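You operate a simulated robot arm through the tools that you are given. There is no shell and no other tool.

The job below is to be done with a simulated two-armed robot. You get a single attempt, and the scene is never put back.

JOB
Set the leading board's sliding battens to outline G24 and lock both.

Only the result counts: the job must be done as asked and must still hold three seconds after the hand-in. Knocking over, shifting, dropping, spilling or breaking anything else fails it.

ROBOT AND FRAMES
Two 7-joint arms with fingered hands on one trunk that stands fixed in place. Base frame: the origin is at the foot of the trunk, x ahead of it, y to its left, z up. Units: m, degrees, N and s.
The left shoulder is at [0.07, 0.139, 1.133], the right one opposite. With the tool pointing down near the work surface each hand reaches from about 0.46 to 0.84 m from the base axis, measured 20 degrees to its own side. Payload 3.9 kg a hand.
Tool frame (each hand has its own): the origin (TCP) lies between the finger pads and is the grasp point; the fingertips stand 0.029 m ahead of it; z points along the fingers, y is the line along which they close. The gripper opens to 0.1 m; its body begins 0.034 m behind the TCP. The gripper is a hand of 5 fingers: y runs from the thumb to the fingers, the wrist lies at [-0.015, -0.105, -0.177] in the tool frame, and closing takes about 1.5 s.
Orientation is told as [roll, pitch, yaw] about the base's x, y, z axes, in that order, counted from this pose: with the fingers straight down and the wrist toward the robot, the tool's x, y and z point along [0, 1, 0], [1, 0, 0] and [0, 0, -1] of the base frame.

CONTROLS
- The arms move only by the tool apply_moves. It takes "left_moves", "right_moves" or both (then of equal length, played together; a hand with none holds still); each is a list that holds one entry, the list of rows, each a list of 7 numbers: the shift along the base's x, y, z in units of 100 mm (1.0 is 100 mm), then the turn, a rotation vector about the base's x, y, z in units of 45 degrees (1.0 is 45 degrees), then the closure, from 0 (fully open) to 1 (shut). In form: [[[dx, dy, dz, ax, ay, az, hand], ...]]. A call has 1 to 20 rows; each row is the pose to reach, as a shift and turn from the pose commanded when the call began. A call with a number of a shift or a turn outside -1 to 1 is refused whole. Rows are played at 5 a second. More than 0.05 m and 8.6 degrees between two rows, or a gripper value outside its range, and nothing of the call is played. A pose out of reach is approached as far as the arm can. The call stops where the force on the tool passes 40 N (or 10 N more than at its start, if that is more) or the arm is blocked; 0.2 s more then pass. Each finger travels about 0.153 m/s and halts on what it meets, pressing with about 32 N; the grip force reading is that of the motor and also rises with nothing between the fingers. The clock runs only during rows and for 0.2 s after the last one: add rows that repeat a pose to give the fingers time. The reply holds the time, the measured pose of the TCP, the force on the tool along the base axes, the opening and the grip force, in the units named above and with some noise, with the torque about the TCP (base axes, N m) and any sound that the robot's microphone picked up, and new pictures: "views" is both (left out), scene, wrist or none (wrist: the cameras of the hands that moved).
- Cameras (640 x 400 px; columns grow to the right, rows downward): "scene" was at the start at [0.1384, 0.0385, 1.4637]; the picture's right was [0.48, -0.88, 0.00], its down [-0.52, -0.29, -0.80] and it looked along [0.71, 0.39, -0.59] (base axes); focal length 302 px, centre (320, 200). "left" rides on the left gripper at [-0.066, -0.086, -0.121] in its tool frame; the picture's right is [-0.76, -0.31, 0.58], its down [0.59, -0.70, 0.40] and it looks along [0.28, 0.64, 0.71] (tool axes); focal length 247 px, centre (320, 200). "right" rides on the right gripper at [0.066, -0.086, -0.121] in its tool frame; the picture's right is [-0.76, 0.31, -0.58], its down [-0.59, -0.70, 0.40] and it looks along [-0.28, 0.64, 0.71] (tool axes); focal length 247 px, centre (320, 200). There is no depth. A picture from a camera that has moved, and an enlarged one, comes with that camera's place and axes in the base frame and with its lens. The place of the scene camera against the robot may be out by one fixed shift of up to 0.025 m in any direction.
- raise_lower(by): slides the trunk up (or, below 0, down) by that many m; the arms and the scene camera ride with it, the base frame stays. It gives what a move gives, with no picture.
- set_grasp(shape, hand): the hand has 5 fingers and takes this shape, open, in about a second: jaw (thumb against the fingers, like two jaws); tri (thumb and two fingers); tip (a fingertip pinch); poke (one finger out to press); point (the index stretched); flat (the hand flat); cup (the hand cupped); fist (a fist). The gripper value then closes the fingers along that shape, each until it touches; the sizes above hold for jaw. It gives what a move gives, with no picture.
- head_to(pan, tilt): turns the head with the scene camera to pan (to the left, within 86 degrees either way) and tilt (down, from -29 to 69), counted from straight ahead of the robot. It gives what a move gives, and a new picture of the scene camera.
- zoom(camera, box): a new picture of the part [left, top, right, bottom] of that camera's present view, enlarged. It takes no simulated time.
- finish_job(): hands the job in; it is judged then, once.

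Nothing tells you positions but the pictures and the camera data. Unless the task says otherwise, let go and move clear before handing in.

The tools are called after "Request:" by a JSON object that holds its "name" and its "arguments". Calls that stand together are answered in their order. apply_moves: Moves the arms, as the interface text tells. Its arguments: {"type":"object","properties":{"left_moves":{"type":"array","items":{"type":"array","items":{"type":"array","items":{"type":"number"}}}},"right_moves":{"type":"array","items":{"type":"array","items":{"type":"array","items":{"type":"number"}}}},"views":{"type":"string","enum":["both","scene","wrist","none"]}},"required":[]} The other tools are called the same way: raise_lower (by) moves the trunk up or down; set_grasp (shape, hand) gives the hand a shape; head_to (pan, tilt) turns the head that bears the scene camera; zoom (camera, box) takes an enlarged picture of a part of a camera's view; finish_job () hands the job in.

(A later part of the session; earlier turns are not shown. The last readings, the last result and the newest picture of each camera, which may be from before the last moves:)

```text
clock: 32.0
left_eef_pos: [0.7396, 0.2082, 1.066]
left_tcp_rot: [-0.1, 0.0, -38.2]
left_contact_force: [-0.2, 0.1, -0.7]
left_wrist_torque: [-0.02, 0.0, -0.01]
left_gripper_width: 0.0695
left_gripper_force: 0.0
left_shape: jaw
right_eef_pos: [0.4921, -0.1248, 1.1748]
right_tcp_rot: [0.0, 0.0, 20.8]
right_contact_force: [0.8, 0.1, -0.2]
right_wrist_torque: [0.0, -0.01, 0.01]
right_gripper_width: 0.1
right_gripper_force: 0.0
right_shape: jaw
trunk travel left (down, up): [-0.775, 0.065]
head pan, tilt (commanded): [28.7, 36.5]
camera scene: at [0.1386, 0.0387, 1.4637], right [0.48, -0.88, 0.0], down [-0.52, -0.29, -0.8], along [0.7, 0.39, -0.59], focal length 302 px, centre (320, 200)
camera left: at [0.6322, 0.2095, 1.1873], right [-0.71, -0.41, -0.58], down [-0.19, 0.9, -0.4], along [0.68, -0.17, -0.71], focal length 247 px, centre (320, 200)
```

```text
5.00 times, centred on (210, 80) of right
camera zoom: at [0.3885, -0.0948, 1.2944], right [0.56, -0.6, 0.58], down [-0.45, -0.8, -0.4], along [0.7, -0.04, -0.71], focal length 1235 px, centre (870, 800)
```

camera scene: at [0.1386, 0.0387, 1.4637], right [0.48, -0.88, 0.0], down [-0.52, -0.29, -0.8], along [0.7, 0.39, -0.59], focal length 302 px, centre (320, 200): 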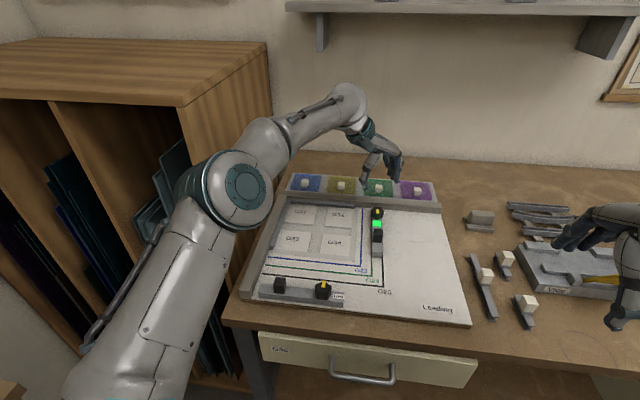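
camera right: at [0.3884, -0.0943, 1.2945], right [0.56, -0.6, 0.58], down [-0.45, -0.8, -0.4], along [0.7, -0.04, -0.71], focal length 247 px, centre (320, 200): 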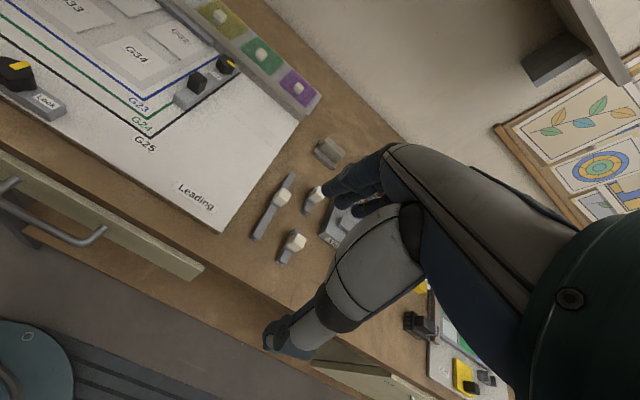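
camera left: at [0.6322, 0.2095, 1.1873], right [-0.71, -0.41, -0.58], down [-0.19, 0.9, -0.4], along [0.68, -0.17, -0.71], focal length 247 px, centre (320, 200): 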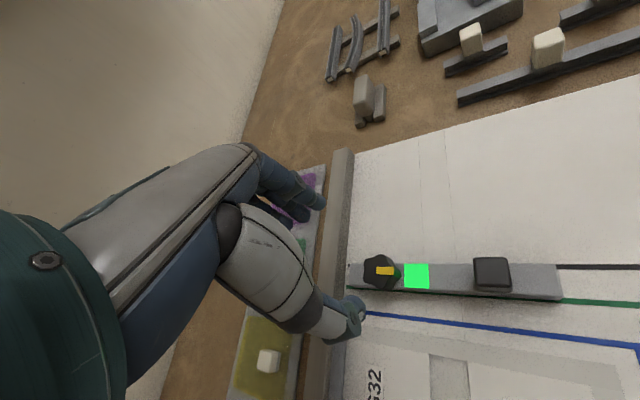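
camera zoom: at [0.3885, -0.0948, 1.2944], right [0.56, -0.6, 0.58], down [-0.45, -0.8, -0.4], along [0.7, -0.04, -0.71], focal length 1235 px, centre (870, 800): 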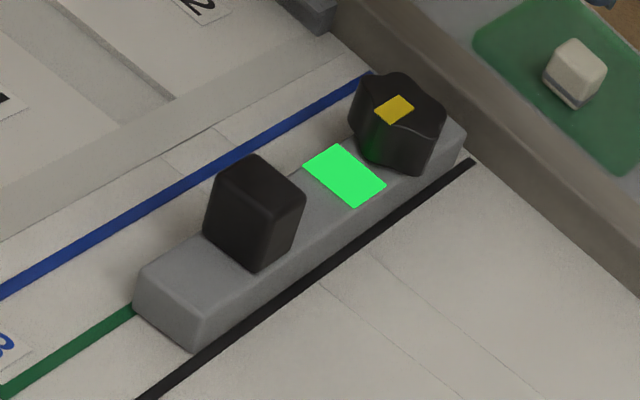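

The right batten is locked on G24 and its label is glowing green. Next is the front batten, which I'll work with the right hand, so I'm retracting the left hand to near its starting pose first.

Request:
{"name": "apply_moves", "arguments": {"left_moves": [[[-0.2, 0.05, 0.05, 0, 0, 0.12, 0.2], [-0.4, 0.1, 0.1, 0, 0, 0.24, 0.1], [-0.6, 0.15, 0.2, 0, 0, 0.36, 0], [-0.8, 0.2, 0.3, 0, 0, 0.48, 0], [-1.0, 0.25, 0.4, 0, 0, 0.6, 0]]], "views": "none"}}

Request:
{"name": "apply_moves", "arguments": {"left_moves": [[[-0.2, 0.1, 0.2, 0, 0, 0.12, 0], [-0.4, 0.2, 0.4, 0, 0, 0.24, 0], [-0.6, 0.3, 0.6, 0, 0, 0.36, 0], [-0.8, 0.4, 0.8, 0, 0, 0.48, 0], [-1.0, 0.5, 1.0, 0, 0, 0.6, 0]]], "views": "none"}}

Request:
{"name": "apply_moves", "arguments": {"left_moves": [[[-0.3, 0.15, 0.15, 0, 0, 0, 0], [-0.6, 0.3, 0.3, 0, 0, 0, 0], [-0.9, 0.5, 0.5, 0, 0, 0, 0], [-1.0, 0.6, 0.6, 0, 0, 0, 0], [-1.0, 0.6, 0.6, 0, 0, 0, 0]]], "views": "both"}}

```text
clock: 33.2
left_eef_pos: [0.638, 0.2335, 1.1056]
left_tcp_rot: [0.0, -0.1, -11.1]
left_contact_force: [-0.6, -0.8, -0.4]
left_wrist_torque: [-0.03, -0.04, 0.01]
left_gripper_width: 0.0997
left_gripper_force: 0.1
left_shape: jaw
right_eef_pos: [0.4899, -0.1273, 1.175]
right_tcp_rot: [0.0, 0.0, 20.8]
right_contact_force: [-0.1, 0.1, 0.5]
right_wrist_torque: [0.03, 0.0, -0.01]
right_gripper_width: 0.0999
right_gripper_force: 0.0
right_shape: jaw
trunk travel left (down, up): [-0.775, 0.065]
head pan, tilt (commanded): [28.7, 36.5]
```

```text
clock: 34.4
left_eef_pos: [0.5429, 0.289, 1.2079]
left_tcp_rot: [-1.3, 0.1, 15.7]
left_contact_force: [-0.7, 0.1, 0.8]
left_wrist_torque: [-0.03, 0.0, -0.01]
left_gripper_width: 0.0998
left_gripper_force: 0.0
left_shape: jaw
left hand out of reach, approached as far as the arm can: row 3, 5
right_eef_pos: [0.4913, -0.1225, 1.1759]
right_tcp_rot: [-0.1, 0.0, 20.9]
right_contact_force: [-1.5, 0.1, 0.5]
right_wrist_torque: [0.0, -0.04, -0.03]
right_gripper_width: 0.0998
right_gripper_force: 0.1
right_shape: jaw
trunk travel left (down, up): [-0.775, 0.065]
head pan, tilt (commanded): [28.7, 36.5]
```

```text
clock: 35.6
left_eef_pos: [0.4695, 0.3774, 1.2703]
left_tcp_rot: [-0.8, 0.0, 15.8]
left_contact_force: [-0.6, 0.8, -0.1]
left_wrist_torque: [-0.04, -0.04, -0.04]
left_gripper_width: 0.0995
left_gripper_force: 0.1
left_shape: jaw
left hand out of reach, approached as far as the arm can: row 1, 2, 3, 4, 5
right_eef_pos: [0.4921, -0.1242, 1.1746]
right_tcp_rot: [0.0, 0.1, 20.8]
right_contact_force: [0.1, 0.2, 0.3]
right_wrist_torque: [-0.01, 0.01, -0.05]
right_gripper_width: 0.0997
right_gripper_force: 0.1
right_shape: jaw
trunk travel left (down, up): [-0.775, 0.065]
head pan, tilt (commanded): [28.7, 36.5]
camera scene: at [0.1386, 0.0388, 1.4637], right [0.48, -0.88, 0.0], down [-0.52, -0.29, -0.8], along [0.7, 0.39, -0.59], focal length 302 px, centre (320, 200)
camera left: at [0.4052, 0.2918, 1.3927], right [-0.09, -0.82, -0.57], down [-0.84, 0.37, -0.41], along [0.54, 0.44, -0.72], focal length 247 px, centre (320, 200)
```

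scene: 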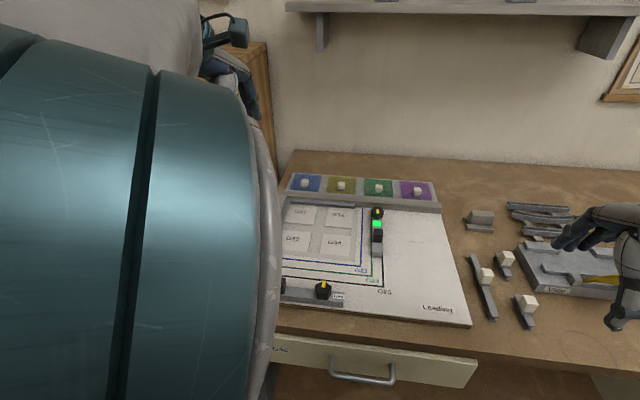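
left: 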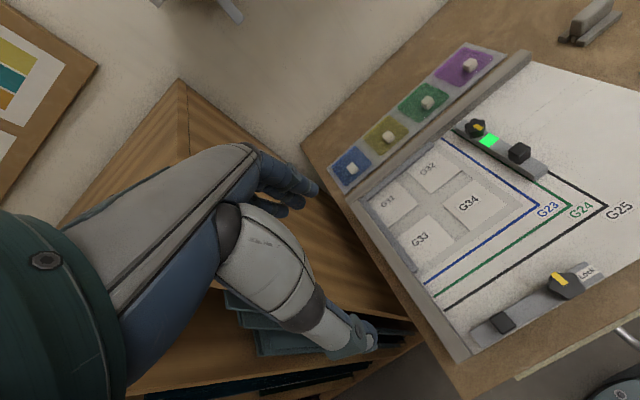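

The front batten is fully visible from the left wrist camera, which makes a good monitor while the right hand works. I'll zoom in to locate its knob precisely.

Request:
{"name": "zoom", "arguments": {"camera": "left", "box": [450, 240, 630, 360]}}

Request:
{"name": "zoom", "arguments": {"camera": "right", "box": [0, 30, 160, 150]}}

Request:
{"name": "zoom", "arguments": {"camera": "scene", "box": [270, 260, 370, 320]}}

```text
3.33 times, centred on (540, 300) of left
camera zoom: at [0.4052, 0.2918, 1.3927], right [-0.09, -0.82, -0.57], down [-0.84, 0.37, -0.41], along [0.54, 0.44, -0.72], focal length 823 px, centre (-413, -133)
```

zoom: 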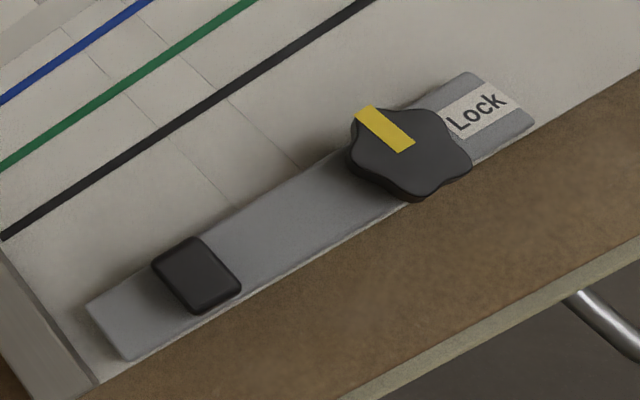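

```text
3.33 times, centred on (80, 90) of right
camera zoom: at [0.3884, -0.0947, 1.2944], right [0.56, -0.6, 0.58], down [-0.45, -0.8, -0.4], along [0.7, -0.04, -0.71], focal length 823 px, centre (1120, 567)
```

zoom: 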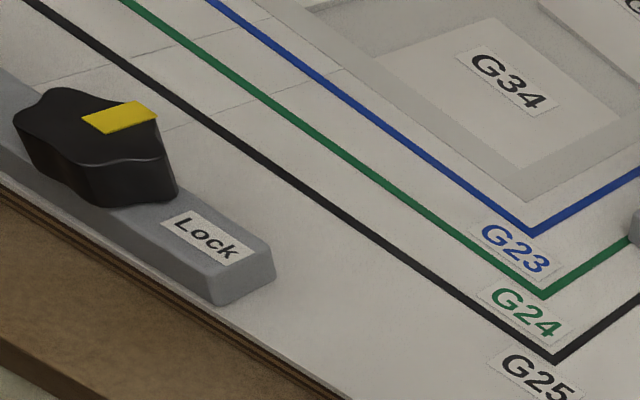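

```text
6.40 times, centred on (320, 290) of scene
camera zoom: at [0.1386, 0.0388, 1.4637], right [0.48, -0.88, 0.0], down [-0.52, -0.29, -0.8], along [0.7, 0.39, -0.59], focal length 1935 px, centre (320, -376)
```

zoom: 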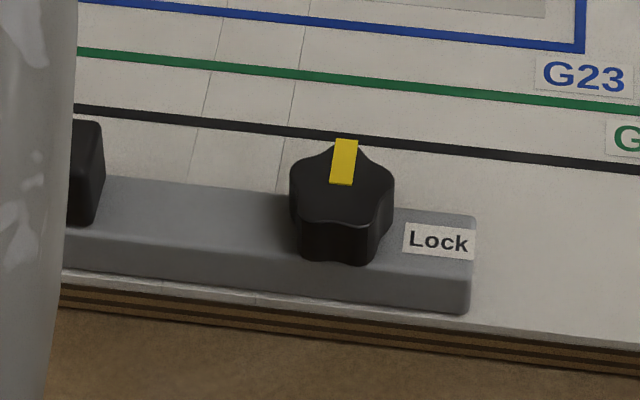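

The front knob centre is near (0.4546, 0.2164), agreed by both wrist cameras, and the batten edge is about 60–65 mm short of the green line. I'll bring the right hand over the knob in steps, turning to yaw ≈80° and staying well below the left arm.

Request:
{"name": "apply_moves", "arguments": {"right_moves": [[[0, 0.2, -0.1, 0, 0, 0.13, 0], [0, 0.4, -0.2, 0, 0, 0.26, 0], [0, 0.6, -0.3, 0, 0, 0.39, 0.1], [0, 0.8, -0.4, 0, 0, 0.52, 0.2], [0, 0.9, -0.5, 0, 0, 0.65, 0.3]]], "views": "none"}}

Request:
{"name": "apply_moves", "arguments": {"right_moves": [[[0, 0.2, -0.05, 0, 0, 0.13, 0.3], [0, 0.4, -0.1, 0, 0, 0.26, 0.3], [0, 0.6, -0.15, 0, 0, 0.39, 0.3], [0, 0.8, -0.2, 0, 0, 0.52, 0.3], [0, 0.9, -0.25, 0, 0, 0.65, 0.3]]], "views": "both"}}

```text
clock: 36.8
left_eef_pos: [0.4708, 0.3793, 1.2678]
left_tcp_rot: [-0.9, 0.4, 16.0]
left_contact_force: [-0.4, 0.1, -0.6]
left_wrist_torque: [-0.01, 0.0, -0.03]
left_gripper_width: 0.1
left_gripper_force: 0.0
left_shape: jaw
right_eef_pos: [0.5144, -0.0651, 1.1275]
right_tcp_rot: [-3.3, -3.5, 31.2]
right_contact_force: [1.0, 0.3, -0.2]
right_wrist_torque: [-0.02, -0.01, -0.03]
right_gripper_width: 0.0702
right_gripper_force: 0.1
right_shape: jaw
right hand out of reach, approached as far as the arm can: row 2, 3, 4, 5
trunk travel left (down, up): [-0.775, 0.065]
head pan, tilt (commanded): [28.7, 36.5]
```

```text
clock: 38.0
left_eef_pos: [0.4699, 0.3773, 1.2692]
left_tcp_rot: [-0.7, 0.4, 15.9]
left_contact_force: [-0.5, 0.3, -0.4]
left_wrist_torque: [0.01, -0.03, 0.0]
left_gripper_width: 0.0994
left_gripper_force: 0.1
left_shape: jaw
right_eef_pos: [0.5144, -0.0356, 1.1178]
right_tcp_rot: [-3.3, -3.5, 40.1]
right_contact_force: [-1.3, 0.2, 0.2]
right_wrist_torque: [0.0, 0.03, 0.02]
right_gripper_width: 0.0702
right_gripper_force: 0.1
right_shape: jaw
right hand out of reach, approached as far as the arm can: row 2, 3, 4, 5
trunk travel left (down, up): [-0.775, 0.065]
head pan, tilt (commanded): [28.7, 36.5]
camera scene: at [0.1384, 0.0388, 1.4637], right [0.48, -0.88, 0.0], down [-0.52, -0.29, -0.8], along [0.7, 0.39, -0.59], focal length 302 px, centre (320, 200)
camera right: at [0.3962, -0.0409, 1.2277], right [0.67, -0.38, 0.64], down [-0.13, -0.91, -0.41], along [0.73, 0.19, -0.66], focal length 247 px, centre (320, 200)
```

scene: 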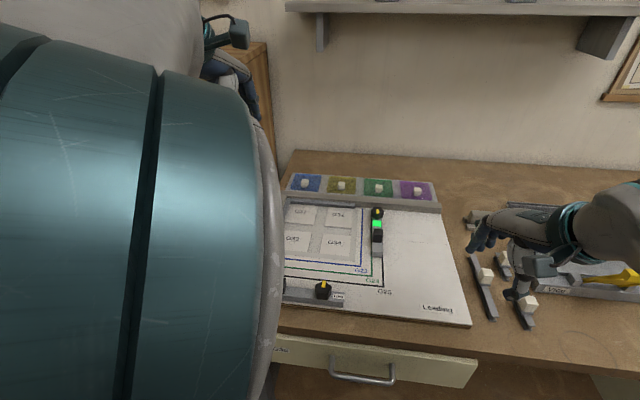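
right: 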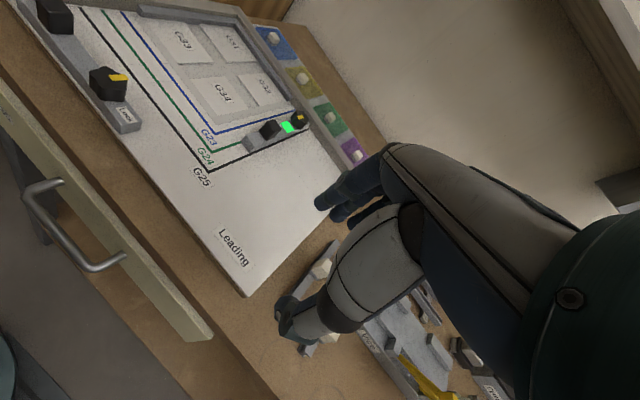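

The right arm can't take such a positive yaw this close in and is at a joint limit. I'll turn the hand back to a comfortable yaw before going on.

Request:
{"name": "apply_moves", "arguments": {"right_moves": [[[0, 0, 0, 0, 0, -0.15, 0.3], [0, 0, 0, 0, 0, -0.3, 0.3], [0, 0, 0, 0, 0, -0.45, 0.3], [0, 0, 0, 0, 0, -0.6, 0.3], [0, 0, 0, 0, 0, -0.75, 0.3], [0, 0, 0, 0, 0, -0.9, 0.3], [0, 0, 0, 0, 0, -0.9, 0.3]]], "views": "both"}}

```text
clock: 39.6
left_eef_pos: [0.47, 0.3762, 1.2696]
left_tcp_rot: [-0.7, 0.2, 15.9]
left_contact_force: [0.3, -0.6, 0.8]
left_wrist_torque: [0.03, 0.0, 0.01]
left_gripper_width: 0.0997
left_gripper_force: 0.2
left_shape: jaw
right_eef_pos: [0.514, -0.0352, 1.1171]
right_tcp_rot: [-3.3, -3.4, -0.5]
right_contact_force: [0.6, -0.4, 0.3]
right_wrist_torque: [0.02, 0.0, 0.01]
right_gripper_width: 0.0701
right_gripper_force: 0.1
right_shape: jaw
trunk travel left (down, up): [-0.775, 0.065]
head pan, tilt (commanded): [28.7, 36.5]
camera scene: at [0.1384, 0.0381, 1.4637], right [0.48, -0.88, 0.0], down [-0.52, -0.29, -0.8], along [0.71, 0.39, -0.59], focal length 302 px, centre (320, 200)
camera right: at [0.4214, 0.0376, 1.2274], right [0.26, -0.73, 0.64], down [-0.69, -0.6, -0.41], along [0.68, -0.33, -0.66], focal length 247 px, centre (320, 200)
```

scene: 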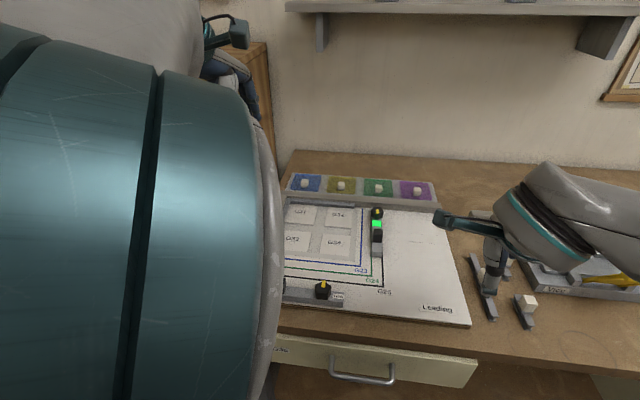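
right: 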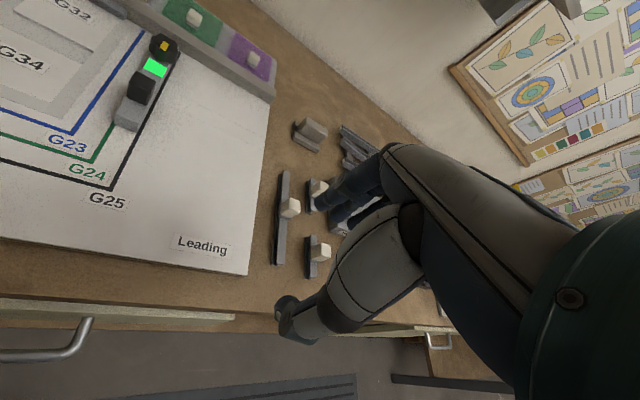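

The commanded pose follows what the arm actually reached, so I'll remove the small residual tilt and move left toward the front knob with yaw near 15°.

Request:
{"name": "apply_moves", "arguments": {"right_moves": [[[-0.05, 0.2, 0, 0.04, 0.04, 0.05, 0.3], [-0.1, 0.4, 0, 0.073, 0.076, 0.1, 0.3], [-0.15, 0.6, 0, 0.073, 0.076, 0.15, 0.3], [-0.2, 0.8, 0, 0.073, 0.076, 0.2, 0.3], [-0.2, 0.9, 0, 0.073, 0.076, 0.2, 0.3]]], "views": "none"}}

Request:
{"name": "apply_moves", "arguments": {"right_moves": [[[-0.05, 0.2, -0.05, 0, 0, 0, 0.3], [-0.1, 0.4, -0.1, 0, 0, 0, 0.3], [-0.15, 0.6, -0.2, 0, 0, 0, 0.3], [-0.2, 0.8, -0.3, 0, 0, 0, 0.3], [-0.2, 0.9, -0.3, 0, 0, 0, 0.3]]], "views": "both"}}

```text
clock: 40.8
left_eef_pos: [0.4698, 0.3773, 1.27]
left_tcp_rot: [-0.7, 0.3, 15.9]
left_contact_force: [0.1, 0.2, 1.1]
left_wrist_torque: [0.03, -0.01, 0.01]
left_gripper_width: 0.0997
left_gripper_force: 0.1
left_shape: jaw
right_eef_pos: [0.4947, 0.0547, 1.1172]
right_tcp_rot: [0.3, -0.3, 8.4]
right_contact_force: [0.0, -0.2, -0.4]
right_wrist_torque: [0.0, -0.01, 0.03]
right_gripper_width: 0.07
right_gripper_force: 0.1
right_shape: jaw
trunk travel left (down, up): [-0.775, 0.065]
head pan, tilt (commanded): [28.7, 36.5]
```

```text
clock: 42.0
left_eef_pos: [0.4695, 0.3767, 1.2699]
left_tcp_rot: [-0.7, 0.2, 16.0]
left_contact_force: [0.7, -0.3, -0.3]
left_wrist_torque: [0.03, 0.0, 0.0]
left_gripper_width: 0.0998
left_gripper_force: 0.1
left_shape: jaw
right_eef_pos: [0.4736, 0.1473, 1.0879]
right_tcp_rot: [0.2, -0.2, 8.3]
right_contact_force: [0.3, 0.3, 0.4]
right_wrist_torque: [0.0, 0.0, -0.01]
right_gripper_width: 0.0701
right_gripper_force: 0.0
right_shape: jaw
trunk travel left (down, up): [-0.775, 0.065]
head pan, tilt (commanded): [28.7, 36.5]
camera scene: at [0.1383, 0.0386, 1.4637], right [0.48, -0.88, 0.0], down [-0.52, -0.29, -0.8], along [0.71, 0.39, -0.59], focal length 302 px, centre (320, 200)
camera right: at [0.3787, 0.1975, 1.2067], right [0.41, -0.71, 0.58], down [-0.61, -0.68, -0.4], along [0.68, -0.18, -0.71], focal length 247 px, centre (320, 200)
```

scene: 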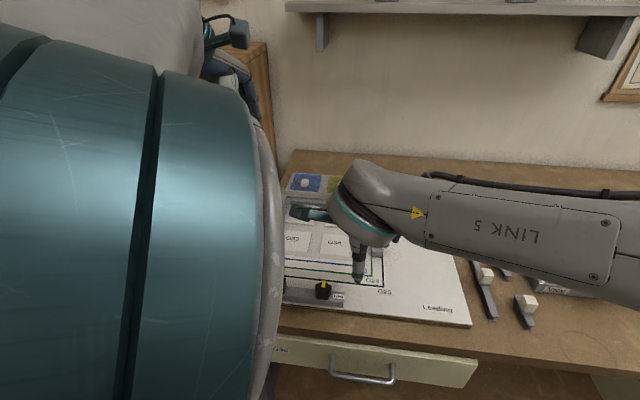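
right: 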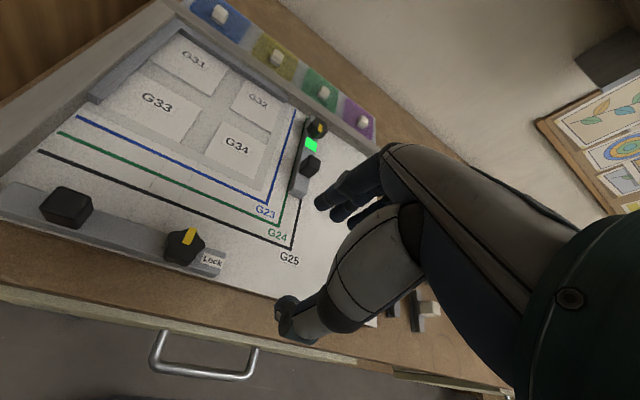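

The right hand is nearly over the front knob. I'll centre it there and probe how much positive yaw is available, aiming for about 40°.

Request:
{"name": "apply_moves", "arguments": {"right_moves": [[[-0.05, 0.2, 0, 0, 0, 0.1, 0.3], [-0.1, 0.4, 0, 0, 0, 0.2, 0.3], [-0.15, 0.6, -0.1, 0, 0, 0.3, 0.3], [-0.19, 0.69, -0.2, 0, 0, 0.4, 0.3], [-0.19, 0.69, -0.3, 0, 0, 0.5, 0.3], [-0.19, 0.69, -0.3, 0, 0, 0.6, 0.3], [-0.19, 0.69, -0.3, 0, 0, 0.7, 0.3], [-0.19, 0.69, -0.3, 0, 0, 0.7, 0.3]]], "views": "both"}}

```text
clock: 43.8
left_eef_pos: [0.4705, 0.3768, 1.2692]
left_tcp_rot: [-0.7, 0.3, 15.9]
left_contact_force: [-0.6, 0.1, 0.4]
left_wrist_torque: [-0.01, -0.01, -0.04]
left_gripper_width: 0.0997
left_gripper_force: 0.1
left_shape: jaw
right_eef_pos: [0.4542, 0.2132, 1.0565]
right_tcp_rot: [0.2, -0.3, 39.9]
right_contact_force: [0.2, 0.7, -0.1]
right_wrist_torque: [-0.01, 0.01, 0.01]
right_gripper_width: 0.07
right_gripper_force: 0.0
right_shape: jaw
trunk travel left (down, up): [-0.775, 0.065]
head pan, tilt (commanded): [28.7, 36.5]
camera scene: at [0.1382, 0.0387, 1.4637], right [0.48, -0.88, 0.0], down [-0.52, -0.29, -0.8], along [0.71, 0.39, -0.59], focal length 302 px, centre (320, 200)
camera right: at [0.3464, 0.2076, 1.1765], right [0.72, -0.39, 0.58], down [-0.16, -0.9, -0.4], along [0.67, 0.2, -0.71], focal length 247 px, centre (320, 200)
```

scene: 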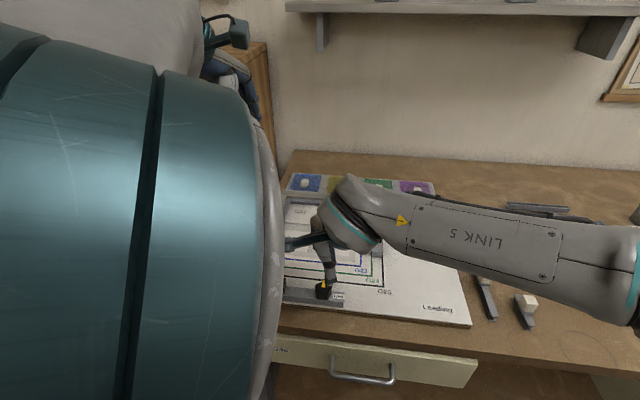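
right: 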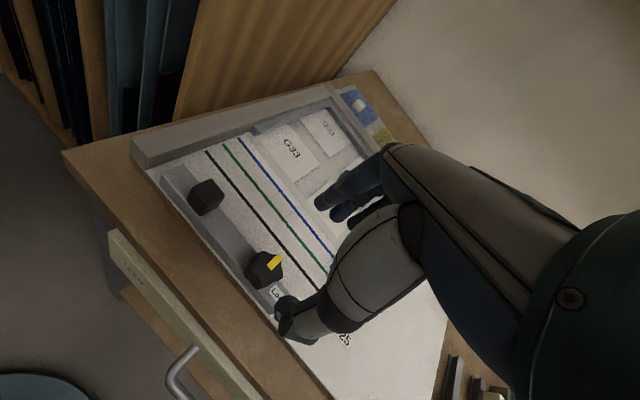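

Yaw 40° is reachable here. I'll try 60° and fine-tune the position over the knob.

Request:
{"name": "apply_moves", "arguments": {"right_moves": [[[0, 0.015, 0, 0, 0, 0.12, 0.3], [0, 0.03, 0, 0, 0, 0.24, 0.3], [0, 0.03, 0, 0, 0, 0.36, 0.3], [0, 0.03, 0, 0, 0, 0.45, 0.3], [0, 0.03, 0, 0, 0, 0.45, 0.3]]], "views": "wrist"}}

Request:
{"name": "zoom", "arguments": {"camera": "right", "box": [180, 180, 340, 320]}}

Request:
{"name": "zoom", "arguments": {"camera": "left", "box": [420, 180, 640, 380]}}

```text
clock: 45.0
left_eef_pos: [0.4698, 0.3769, 1.2689]
left_tcp_rot: [-0.6, 0.1, 15.9]
left_contact_force: [-0.1, 1.1, 1.0]
left_wrist_torque: [0.03, -0.01, 0.01]
left_gripper_width: 0.0998
left_gripper_force: 0.1
left_shape: jaw
right_eef_pos: [0.4552, 0.218, 1.0572]
right_tcp_rot: [0.2, -0.3, 60.2]
right_contact_force: [0.0, 0.3, 0.2]
right_wrist_torque: [-0.02, 0.02, 0.0]
right_gripper_width: 0.0701
right_gripper_force: 0.0
right_shape: jaw
trunk travel left (down, up): [-0.775, 0.065]
head pan, tilt (commanded): [28.7, 36.5]
camera right: at [0.3553, 0.1739, 1.1764], right [0.81, -0.11, 0.58], down [0.16, -0.9, -0.4], along [0.56, 0.42, -0.71], focal length 247 px, centre (320, 200)
```

right: 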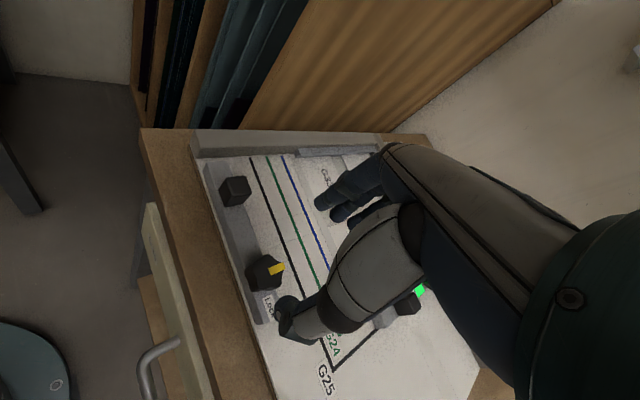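

```text
2.86 times, centred on (260, 250) of right
camera zoom: at [0.3553, 0.1739, 1.1764], right [0.81, -0.11, 0.58], down [0.16, -0.9, -0.4], along [0.56, 0.42, -0.71], focal length 706 px, centre (491, 57)
```

zoom: 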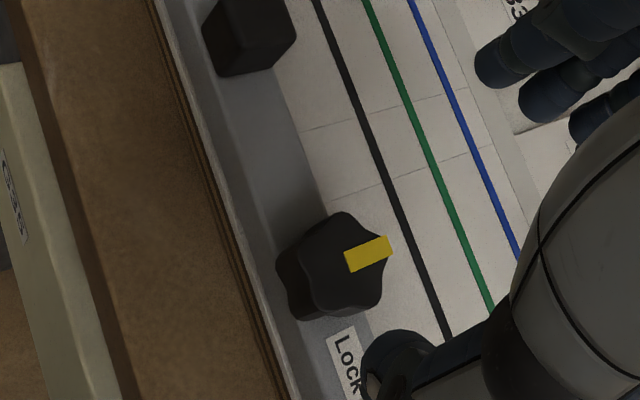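

```text
2.00 times, centred on (530, 280) of left
camera zoom: at [0.4055, 0.292, 1.3917], right [-0.09, -0.82, -0.57], down [-0.84, 0.37, -0.4], along [0.54, 0.44, -0.72], focal length 494 px, centre (-100, 40)
```

zoom: 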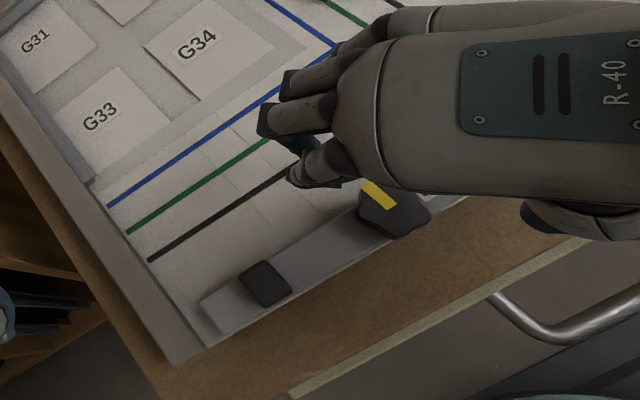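

Yaw 60° works, and the left camera sees the batten's left end and the green line clearly. I'll correct by about 2 mm, descend to knob height and close.

Request:
{"name": "apply_moves", "arguments": {"right_moves": [[[-0.01, -0.022, -0.2, 0, 0, 0, 0.3], [-0.01, -0.022, -0.4, 0, 0, 0, 0.3], [-0.01, -0.022, -0.6, 0, 0, 0, 0.3], [-0.01, -0.022, -0.72, 0, 0, 0, 0.3], [-0.01, -0.022, -0.8, 0, 0, 0, 0.3], [-0.01, -0.022, -0.8, 0, 0, 0, 0.3]]], "views": "wrist"}}

Request:
{"name": "zoom", "arguments": {"camera": "right", "box": [240, 160, 400, 340]}}

```text
clock: 46.4
left_eef_pos: [0.4699, 0.3769, 1.2698]
left_tcp_rot: [-0.7, 0.3, 16.0]
left_contact_force: [0.4, -0.4, 0.8]
left_wrist_torque: [-0.02, 0.03, 0.02]
left_gripper_width: 0.0997
left_gripper_force: 0.1
left_shape: jaw
right_eef_pos: [0.454, 0.2145, 0.9769]
right_tcp_rot: [0.2, -0.3, 60.3]
right_contact_force: [0.0, -0.3, -1.1]
right_wrist_torque: [0.0, 0.01, 0.0]
right_gripper_width: 0.07
right_gripper_force: 0.0
right_shape: jaw
trunk travel left (down, up): [-0.775, 0.065]
head pan, tilt (commanded): [28.7, 36.5]
camera right: at [0.3544, 0.1713, 1.0959], right [0.81, -0.11, 0.58], down [0.16, -0.9, -0.4], along [0.56, 0.42, -0.71], focal length 247 px, centre (320, 200)
```

right: 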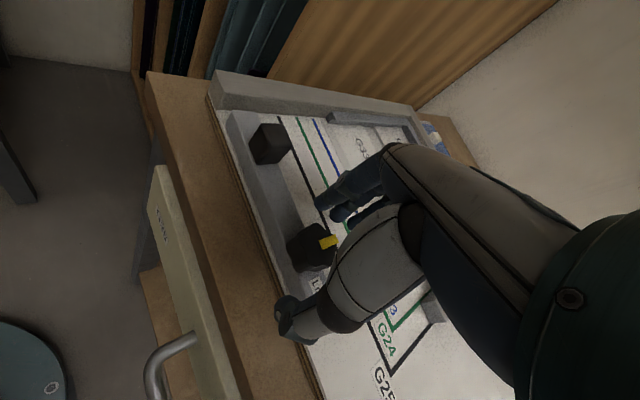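

```text
2.22 times, centred on (320, 250) of right
camera zoom: at [0.3544, 0.1713, 1.0959], right [0.81, -0.11, 0.58], down [0.16, -0.9, -0.4], along [0.56, 0.42, -0.71], focal length 549 px, centre (320, 89)
```

zoom: 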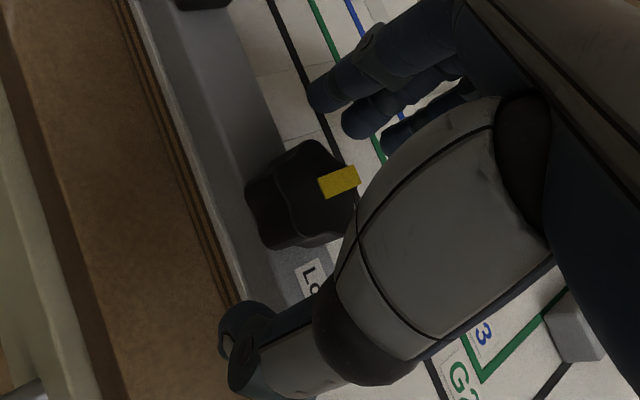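

Request:
{"name": "apply_moves", "arguments": {"right_moves": [[[0, 0, 0, 0, 0, 0, 0.4], [0, 0, 0, 0, 0, 0, 0.5], [0, 0, 0, 0, 0, 0, 0.6], [0, 0, 0, 0, 0, 0, 0.7], [0, 0, 0, 0, 0, 0, 0.8], [0, 0, 0, 0, 0, 0, 0.9], [0, 0, 0, 0, 0, 0, 1.0], [0, 0, 0, 0, 0, 0, 1.0]]], "views": "wrist"}}

Request:
{"name": "zoom", "arguments": {"camera": "right", "box": [240, 160, 400, 340]}}

Request:
{"name": "zoom", "arguments": {"camera": "left", "box": [420, 180, 640, 380]}}

```text
clock: 48.2
left_eef_pos: [0.4692, 0.3759, 1.2698]
left_tcp_rot: [-0.6, 0.3, 15.8]
left_contact_force: [-0.5, 0.7, 0.6]
left_wrist_torque: [0.03, -0.01, 0.01]
left_gripper_width: 0.0998
left_gripper_force: 0.0
left_shape: jaw
right_eef_pos: [0.4543, 0.2154, 0.9765]
right_tcp_rot: [0.3, -0.4, 60.2]
right_contact_force: [-0.8, -1.4, -1.8]
right_wrist_torque: [0.07, -0.03, -0.02]
right_gripper_width: 0.0263
right_gripper_force: 32.5
right_shape: jaw
trunk travel left (down, up): [-0.775, 0.065]
head pan, tilt (commanded): [28.7, 36.5]
camera right: at [0.3544, 0.1712, 1.096], right [0.81, -0.11, 0.58], down [0.16, -0.9, -0.4], along [0.56, 0.42, -0.71], focal length 247 px, centre (320, 200)
```

right: 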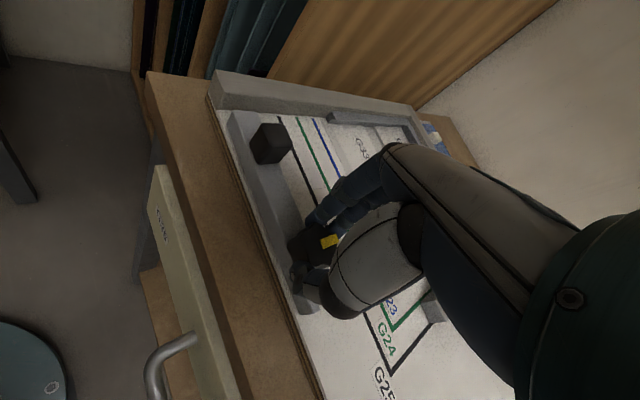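

```text
2.22 times, centred on (320, 250) of right
camera zoom: at [0.3544, 0.1712, 1.096], right [0.81, -0.11, 0.58], down [0.16, -0.9, -0.4], along [0.56, 0.42, -0.71], focal length 549 px, centre (320, 89)
```

zoom: 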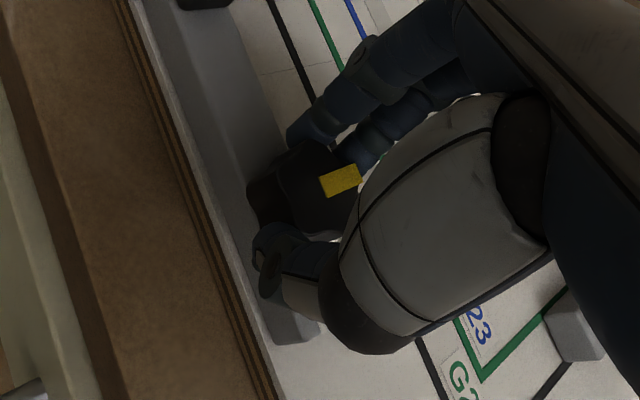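

```text
2.00 times, centred on (530, 280) of left
camera zoom: at [0.4058, 0.2916, 1.3917], right [-0.09, -0.82, -0.57], down [-0.84, 0.37, -0.4], along [0.54, 0.44, -0.72], focal length 494 px, centre (-100, 40)
```

zoom: 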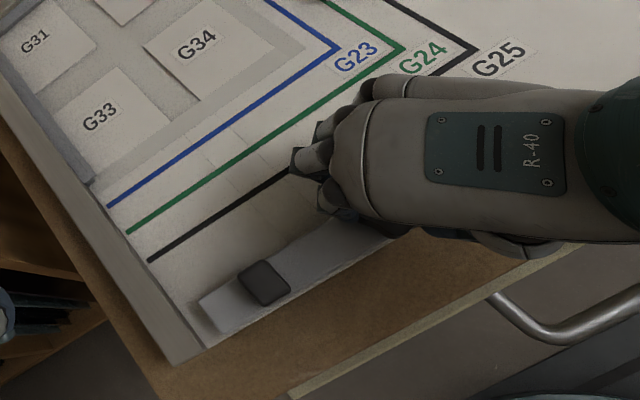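

The knob is gripped. I'll slide the front batten 45 mm along the board toward the green line and check how it follows.

Request:
{"name": "apply_moves", "arguments": {"right_moves": [[[0.093, 0.036, 0, 0, 0, 0, 1.0], [0.186, 0.072, 0, 0, 0, 0, 1.0], [0.28, 0.109, 0, 0, 0, 0, 1.0], [0.373, 0.145, 0, 0, 0, 0, 1.0], [0.42, 0.163, 0, 0, 0, 0, 1.0], [0.42, 0.163, 0, 0, 0, 0, 1.0]]], "views": "both"}}

Request:
{"name": "zoom", "arguments": {"camera": "left", "box": [420, 180, 640, 380]}}

Request:
{"name": "zoom", "arguments": {"camera": "right", "box": [200, 70, 400, 330]}}

```text
clock: 49.6
left_eef_pos: [0.4706, 0.377, 1.2694]
left_tcp_rot: [-0.7, 0.3, 15.9]
left_contact_force: [-0.6, -0.1, 0.1]
left_wrist_torque: [0.04, 0.02, 0.0]
left_gripper_width: 0.1
left_gripper_force: 0.2
left_shape: jaw
right_eef_pos: [0.4965, 0.2305, 0.9779]
right_tcp_rot: [0.3, -0.1, 60.2]
right_contact_force: [0.9, -2.7, -6.1]
right_wrist_torque: [0.01, -0.06, -0.04]
right_gripper_width: 0.0258
right_gripper_force: 32.1
right_shape: jaw
trunk travel left (down, up): [-0.775, 0.065]
head pan, tilt (commanded): [28.7, 36.5]
camera scene: at [0.1394, 0.0383, 1.4636], right [0.48, -0.88, 0.0], down [-0.52, -0.29, -0.8], along [0.7, 0.39, -0.59], focal length 302 px, centre (320, 200)
camera right: at [0.3974, 0.1879, 1.0964], right [0.81, -0.11, 0.57], down [0.16, -0.9, -0.4], along [0.56, 0.42, -0.71], focal length 247 px, centre (320, 200)
```

scene: 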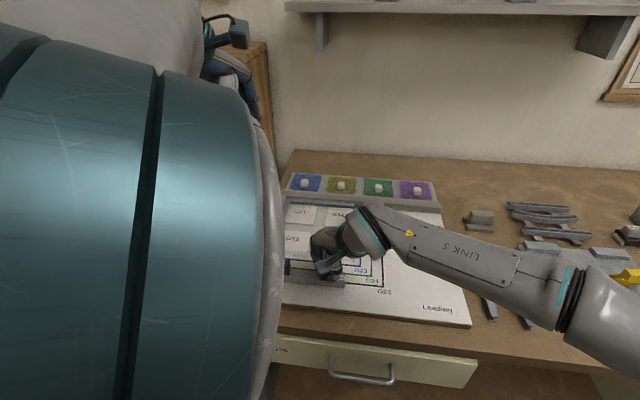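
right: 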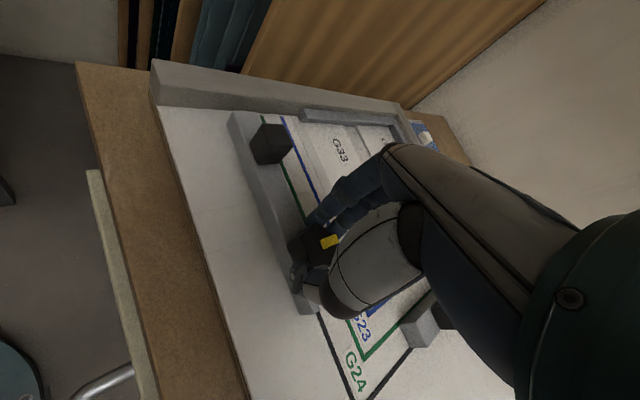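

```text
2.00 times, centred on (530, 280) of left
camera zoom: at [0.4068, 0.2915, 1.3914], right [-0.09, -0.82, -0.57], down [-0.84, 0.37, -0.4], along [0.54, 0.44, -0.72], focal length 494 px, centre (-100, 40)
```

zoom: 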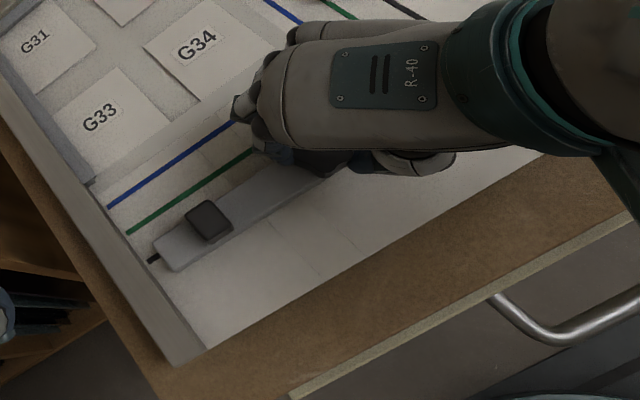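

```text
1.54 times, centred on (300, 200) of right
camera zoom: at [0.3974, 0.1879, 1.0964], right [0.81, -0.11, 0.57], down [0.16, -0.9, -0.4], along [0.56, 0.42, -0.71], focal length 380 px, centre (351, 200)
```

zoom: 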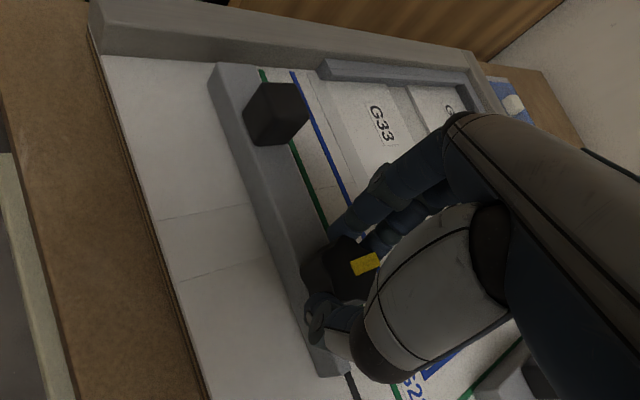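

The batten follows. I'll zoom in with the left camera to measure the remaining gap.

Request:
{"name": "zoom", "arguments": {"camera": "left", "box": [475, 235, 575, 325]}}

Request:
{"name": "zoom", "arguments": {"camera": "scene", "box": [280, 230, 400, 310]}}

```text
4.44 times, centred on (525, 280) of left
camera zoom: at [0.4068, 0.2915, 1.3914], right [-0.09, -0.82, -0.57], down [-0.84, 0.37, -0.4], along [0.54, 0.44, -0.72], focal length 1098 px, centre (-591, -156)
```

zoom: 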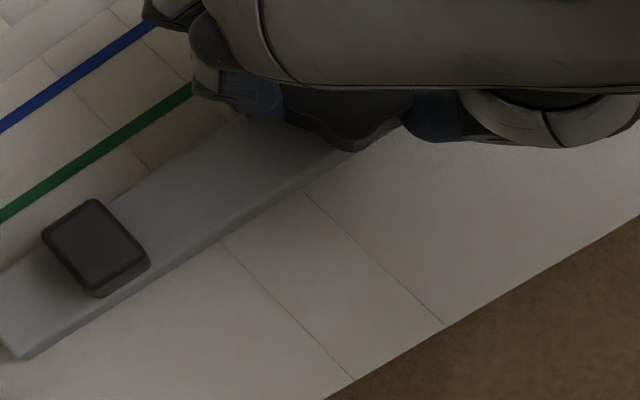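

```text
5.00 times, centred on (340, 270) of scene
camera zoom: at [0.1394, 0.0383, 1.4636], right [0.48, -0.88, 0.0], down [-0.52, -0.29, -0.8], along [0.7, 0.39, -0.59], focal length 1511 px, centre (220, -150)
```

zoom: 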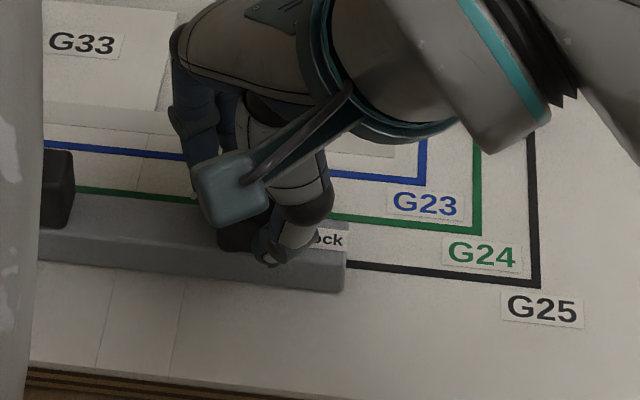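

The gap is still about 21 mm after allowing for parallax. I'll slide 17 mm more and recheck.

Request:
{"name": "apply_moves", "arguments": {"right_moves": [[[0.06, 0.023, 0, 0, 0, 0, 1.0], [0.12, 0.046, 0, 0, 0, 0, 1.0], [0.158, 0.061, 0, 0, 0, 0, 1.0], [0.158, 0.061, 0, 0, 0, 0, 1.0]]], "views": "wrist"}}

Request:
{"name": "zoom", "arguments": {"camera": "left", "box": [465, 235, 565, 325]}}

Request:
{"name": "zoom", "arguments": {"camera": "scene", "box": [280, 230, 400, 310]}}

Request:
{"name": "zoom", "arguments": {"camera": "right", "box": [210, 80, 350, 230]}}

```text
clock: 50.6
left_eef_pos: [0.471, 0.3766, 1.2691]
left_tcp_rot: [-0.7, 0.3, 15.9]
left_contact_force: [-0.3, -0.9, -0.2]
left_wrist_torque: [0.01, 0.02, 0.05]
left_gripper_width: 0.0996
left_gripper_force: 0.0
left_shape: jaw
right_eef_pos: [0.5025, 0.2323, 0.9753]
right_tcp_rot: [0.2, -0.2, 60.3]
right_contact_force: [2.3, -2.7, -4.4]
right_wrist_torque: [-0.01, -0.04, -0.07]
right_gripper_width: 0.0259
right_gripper_force: 32.2
right_shape: jaw
right hand out of reach, approached as far as the arm can: row 2, 3, 4
trunk travel left (down, up): [-0.775, 0.065]
head pan, tilt (commanded): [28.7, 36.5]
camera right: at [0.4032, 0.1901, 1.0962], right [0.81, -0.11, 0.58], down [0.16, -0.9, -0.4], along [0.56, 0.42, -0.71], focal length 247 px, centre (320, 200)
```

right: 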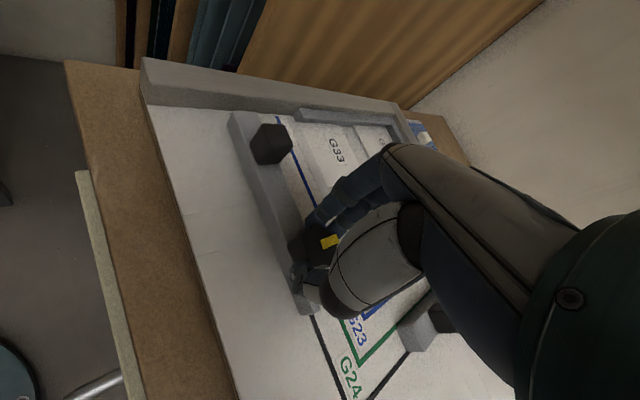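

```text
4.44 times, centred on (515, 280) of left
camera zoom: at [0.4068, 0.2915, 1.3914], right [-0.09, -0.82, -0.57], down [-0.84, 0.37, -0.4], along [0.54, 0.44, -0.72], focal length 1098 px, centre (-547, -156)
```

zoom: 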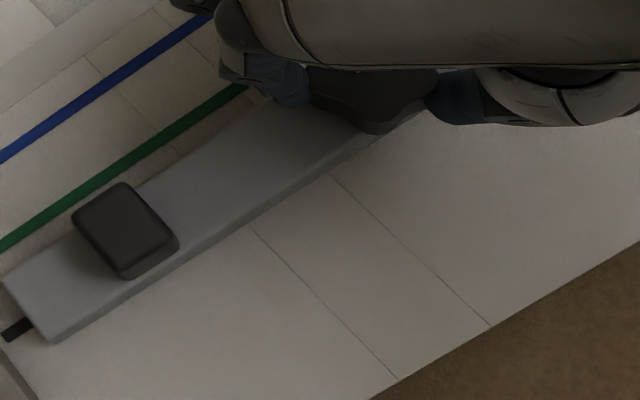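

```text
5.00 times, centred on (340, 270) of scene
camera zoom: at [0.1395, 0.0383, 1.4636], right [0.48, -0.88, 0.0], down [-0.52, -0.29, -0.8], along [0.7, 0.39, -0.59], focal length 1511 px, centre (220, -150)
```

zoom: 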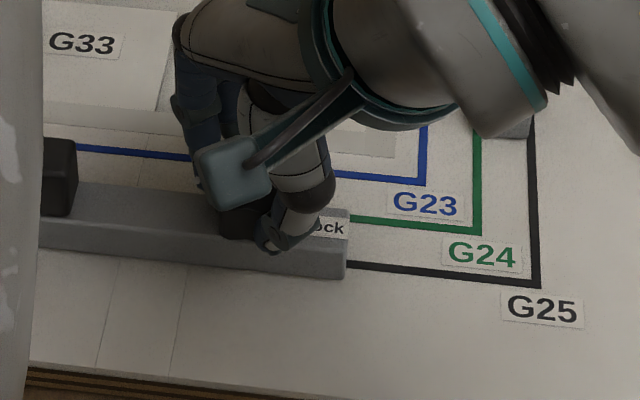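

```text
2.67 times, centred on (280, 155) of right
camera zoom: at [0.4032, 0.1901, 1.0962], right [0.81, -0.11, 0.58], down [0.16, -0.9, -0.4], along [0.56, 0.42, -0.71], focal length 659 px, centre (427, 320)
```

zoom: 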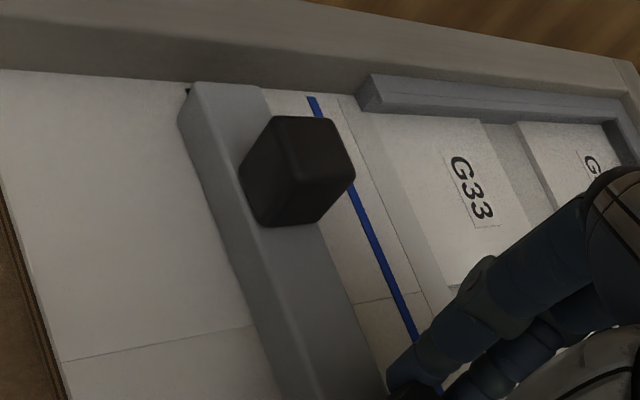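

The arm hit its limit at yaw 60° after about 6 mm. The knob can turn partway without locking, so I'll rotate it 25° first, which frees the arm, and then go on sliding.

Request:
{"name": "apply_moves", "arguments": {"right_moves": [[[0, 0, 0, 0, 0, -0.11, 1.0], [0, 0, 0, 0, 0, -0.22, 1.0], [0, 0, 0, 0, 0, -0.33, 1.0], [0, 0, 0, 0, 0, -0.44, 1.0], [0, 0, 0, 0, 0, -0.55, 1.0], [0.03, 0.012, 0, 0, 0, -0.55, 1.0], [0.065, 0.025, 0, 0, 0, -0.55, 1.0], [0.065, 0.025, 0, 0, 0, -0.55, 1.0]]], "views": "wrist"}}

Request:
{"name": "zoom", "arguments": {"camera": "left", "box": [465, 235, 565, 325]}}

Request:
{"name": "zoom", "arguments": {"camera": "right", "box": [150, 80, 350, 280]}}

```text
clock: 52.4
left_eef_pos: [0.4704, 0.3779, 1.2681]
left_tcp_rot: [-0.7, 0.3, 15.9]
left_contact_force: [1.1, 0.4, -0.1]
left_wrist_torque: [0.01, 0.0, 0.02]
left_gripper_width: 0.0998
left_gripper_force: 0.0
left_shape: jaw
right_eef_pos: [0.5086, 0.238, 0.9766]
right_tcp_rot: [0.1, -0.3, 35.4]
right_contact_force: [-2.2, 2.0, -5.6]
right_wrist_torque: [0.12, -0.06, 0.04]
right_gripper_width: 0.0254
right_gripper_force: 32.0
right_shape: jaw
trunk travel left (down, up): [-0.775, 0.065]
head pan, tilt (commanded): [28.7, 36.5]
camera right: at [0.4002, 0.2392, 1.0963], right [0.69, -0.44, 0.58], down [-0.23, -0.89, -0.4], along [0.69, 0.14, -0.71], focal length 247 px, centre (320, 200)
```

right: 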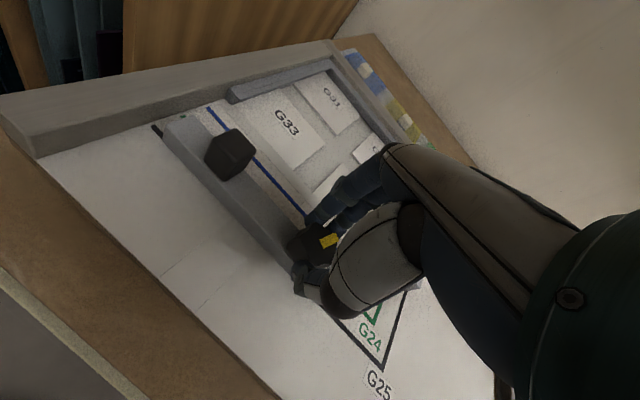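

```text
4.44 times, centred on (515, 280) of left
camera zoom: at [0.4061, 0.2926, 1.3914], right [-0.09, -0.82, -0.57], down [-0.84, 0.37, -0.4], along [0.54, 0.44, -0.72], focal length 1098 px, centre (-547, -156)
```

zoom: 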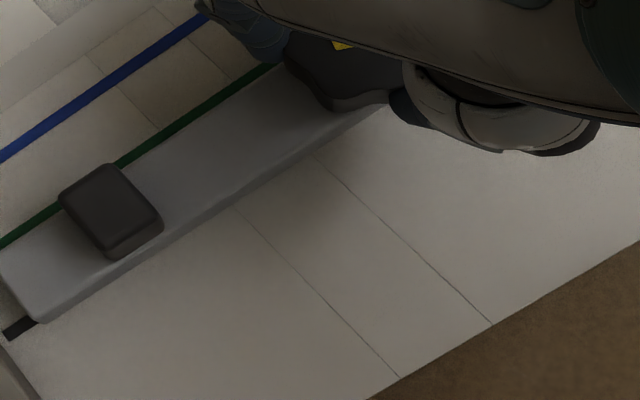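

```text
2.00 times, centred on (250, 180) of right
camera zoom: at [0.4002, 0.2392, 1.0963], right [0.69, -0.44, 0.58], down [-0.23, -0.89, -0.4], along [0.69, 0.14, -0.71], focal length 494 px, centre (460, 240)
```

zoom: 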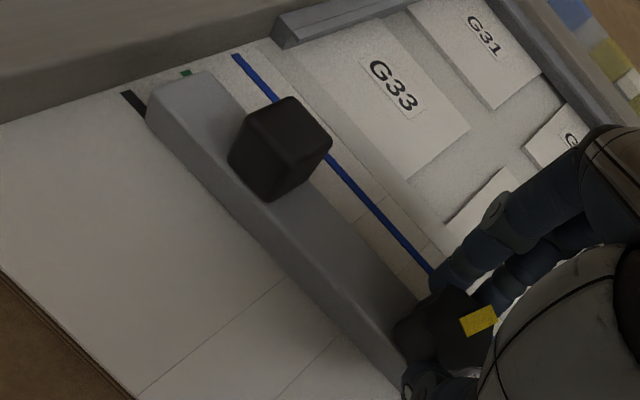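

Request:
{"name": "zoom", "arguments": {"camera": "left", "box": [485, 245, 535, 290]}}

Request:
{"name": "zoom", "arguments": {"camera": "left", "box": [455, 270, 505, 320]}}

```text
8.89 times, centred on (510, 268) of left
camera zoom: at [0.4061, 0.2926, 1.3914], right [-0.09, -0.82, -0.57], down [-0.84, 0.37, -0.4], along [0.54, 0.44, -0.72], focal length 2195 px, centre (-1369, -400)
```

zoom: 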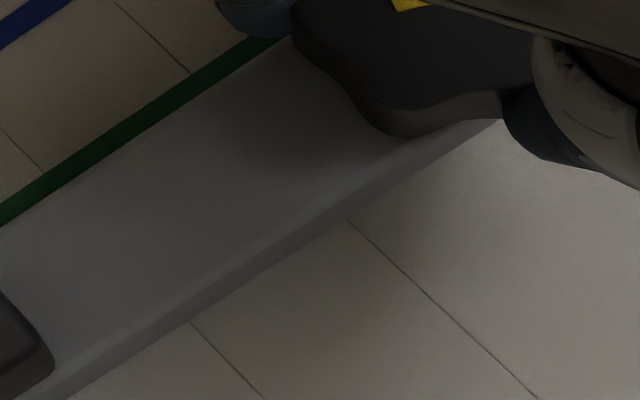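

```text
8.00 times, centred on (480, 295) of left
camera zoom: at [0.4061, 0.2926, 1.3914], right [-0.09, -0.82, -0.57], down [-0.84, 0.37, -0.4], along [0.54, 0.44, -0.72], focal length 1976 px, centre (-960, -560)
```

zoom: 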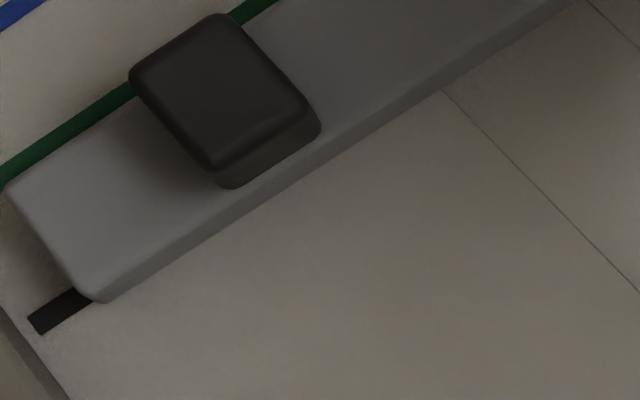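

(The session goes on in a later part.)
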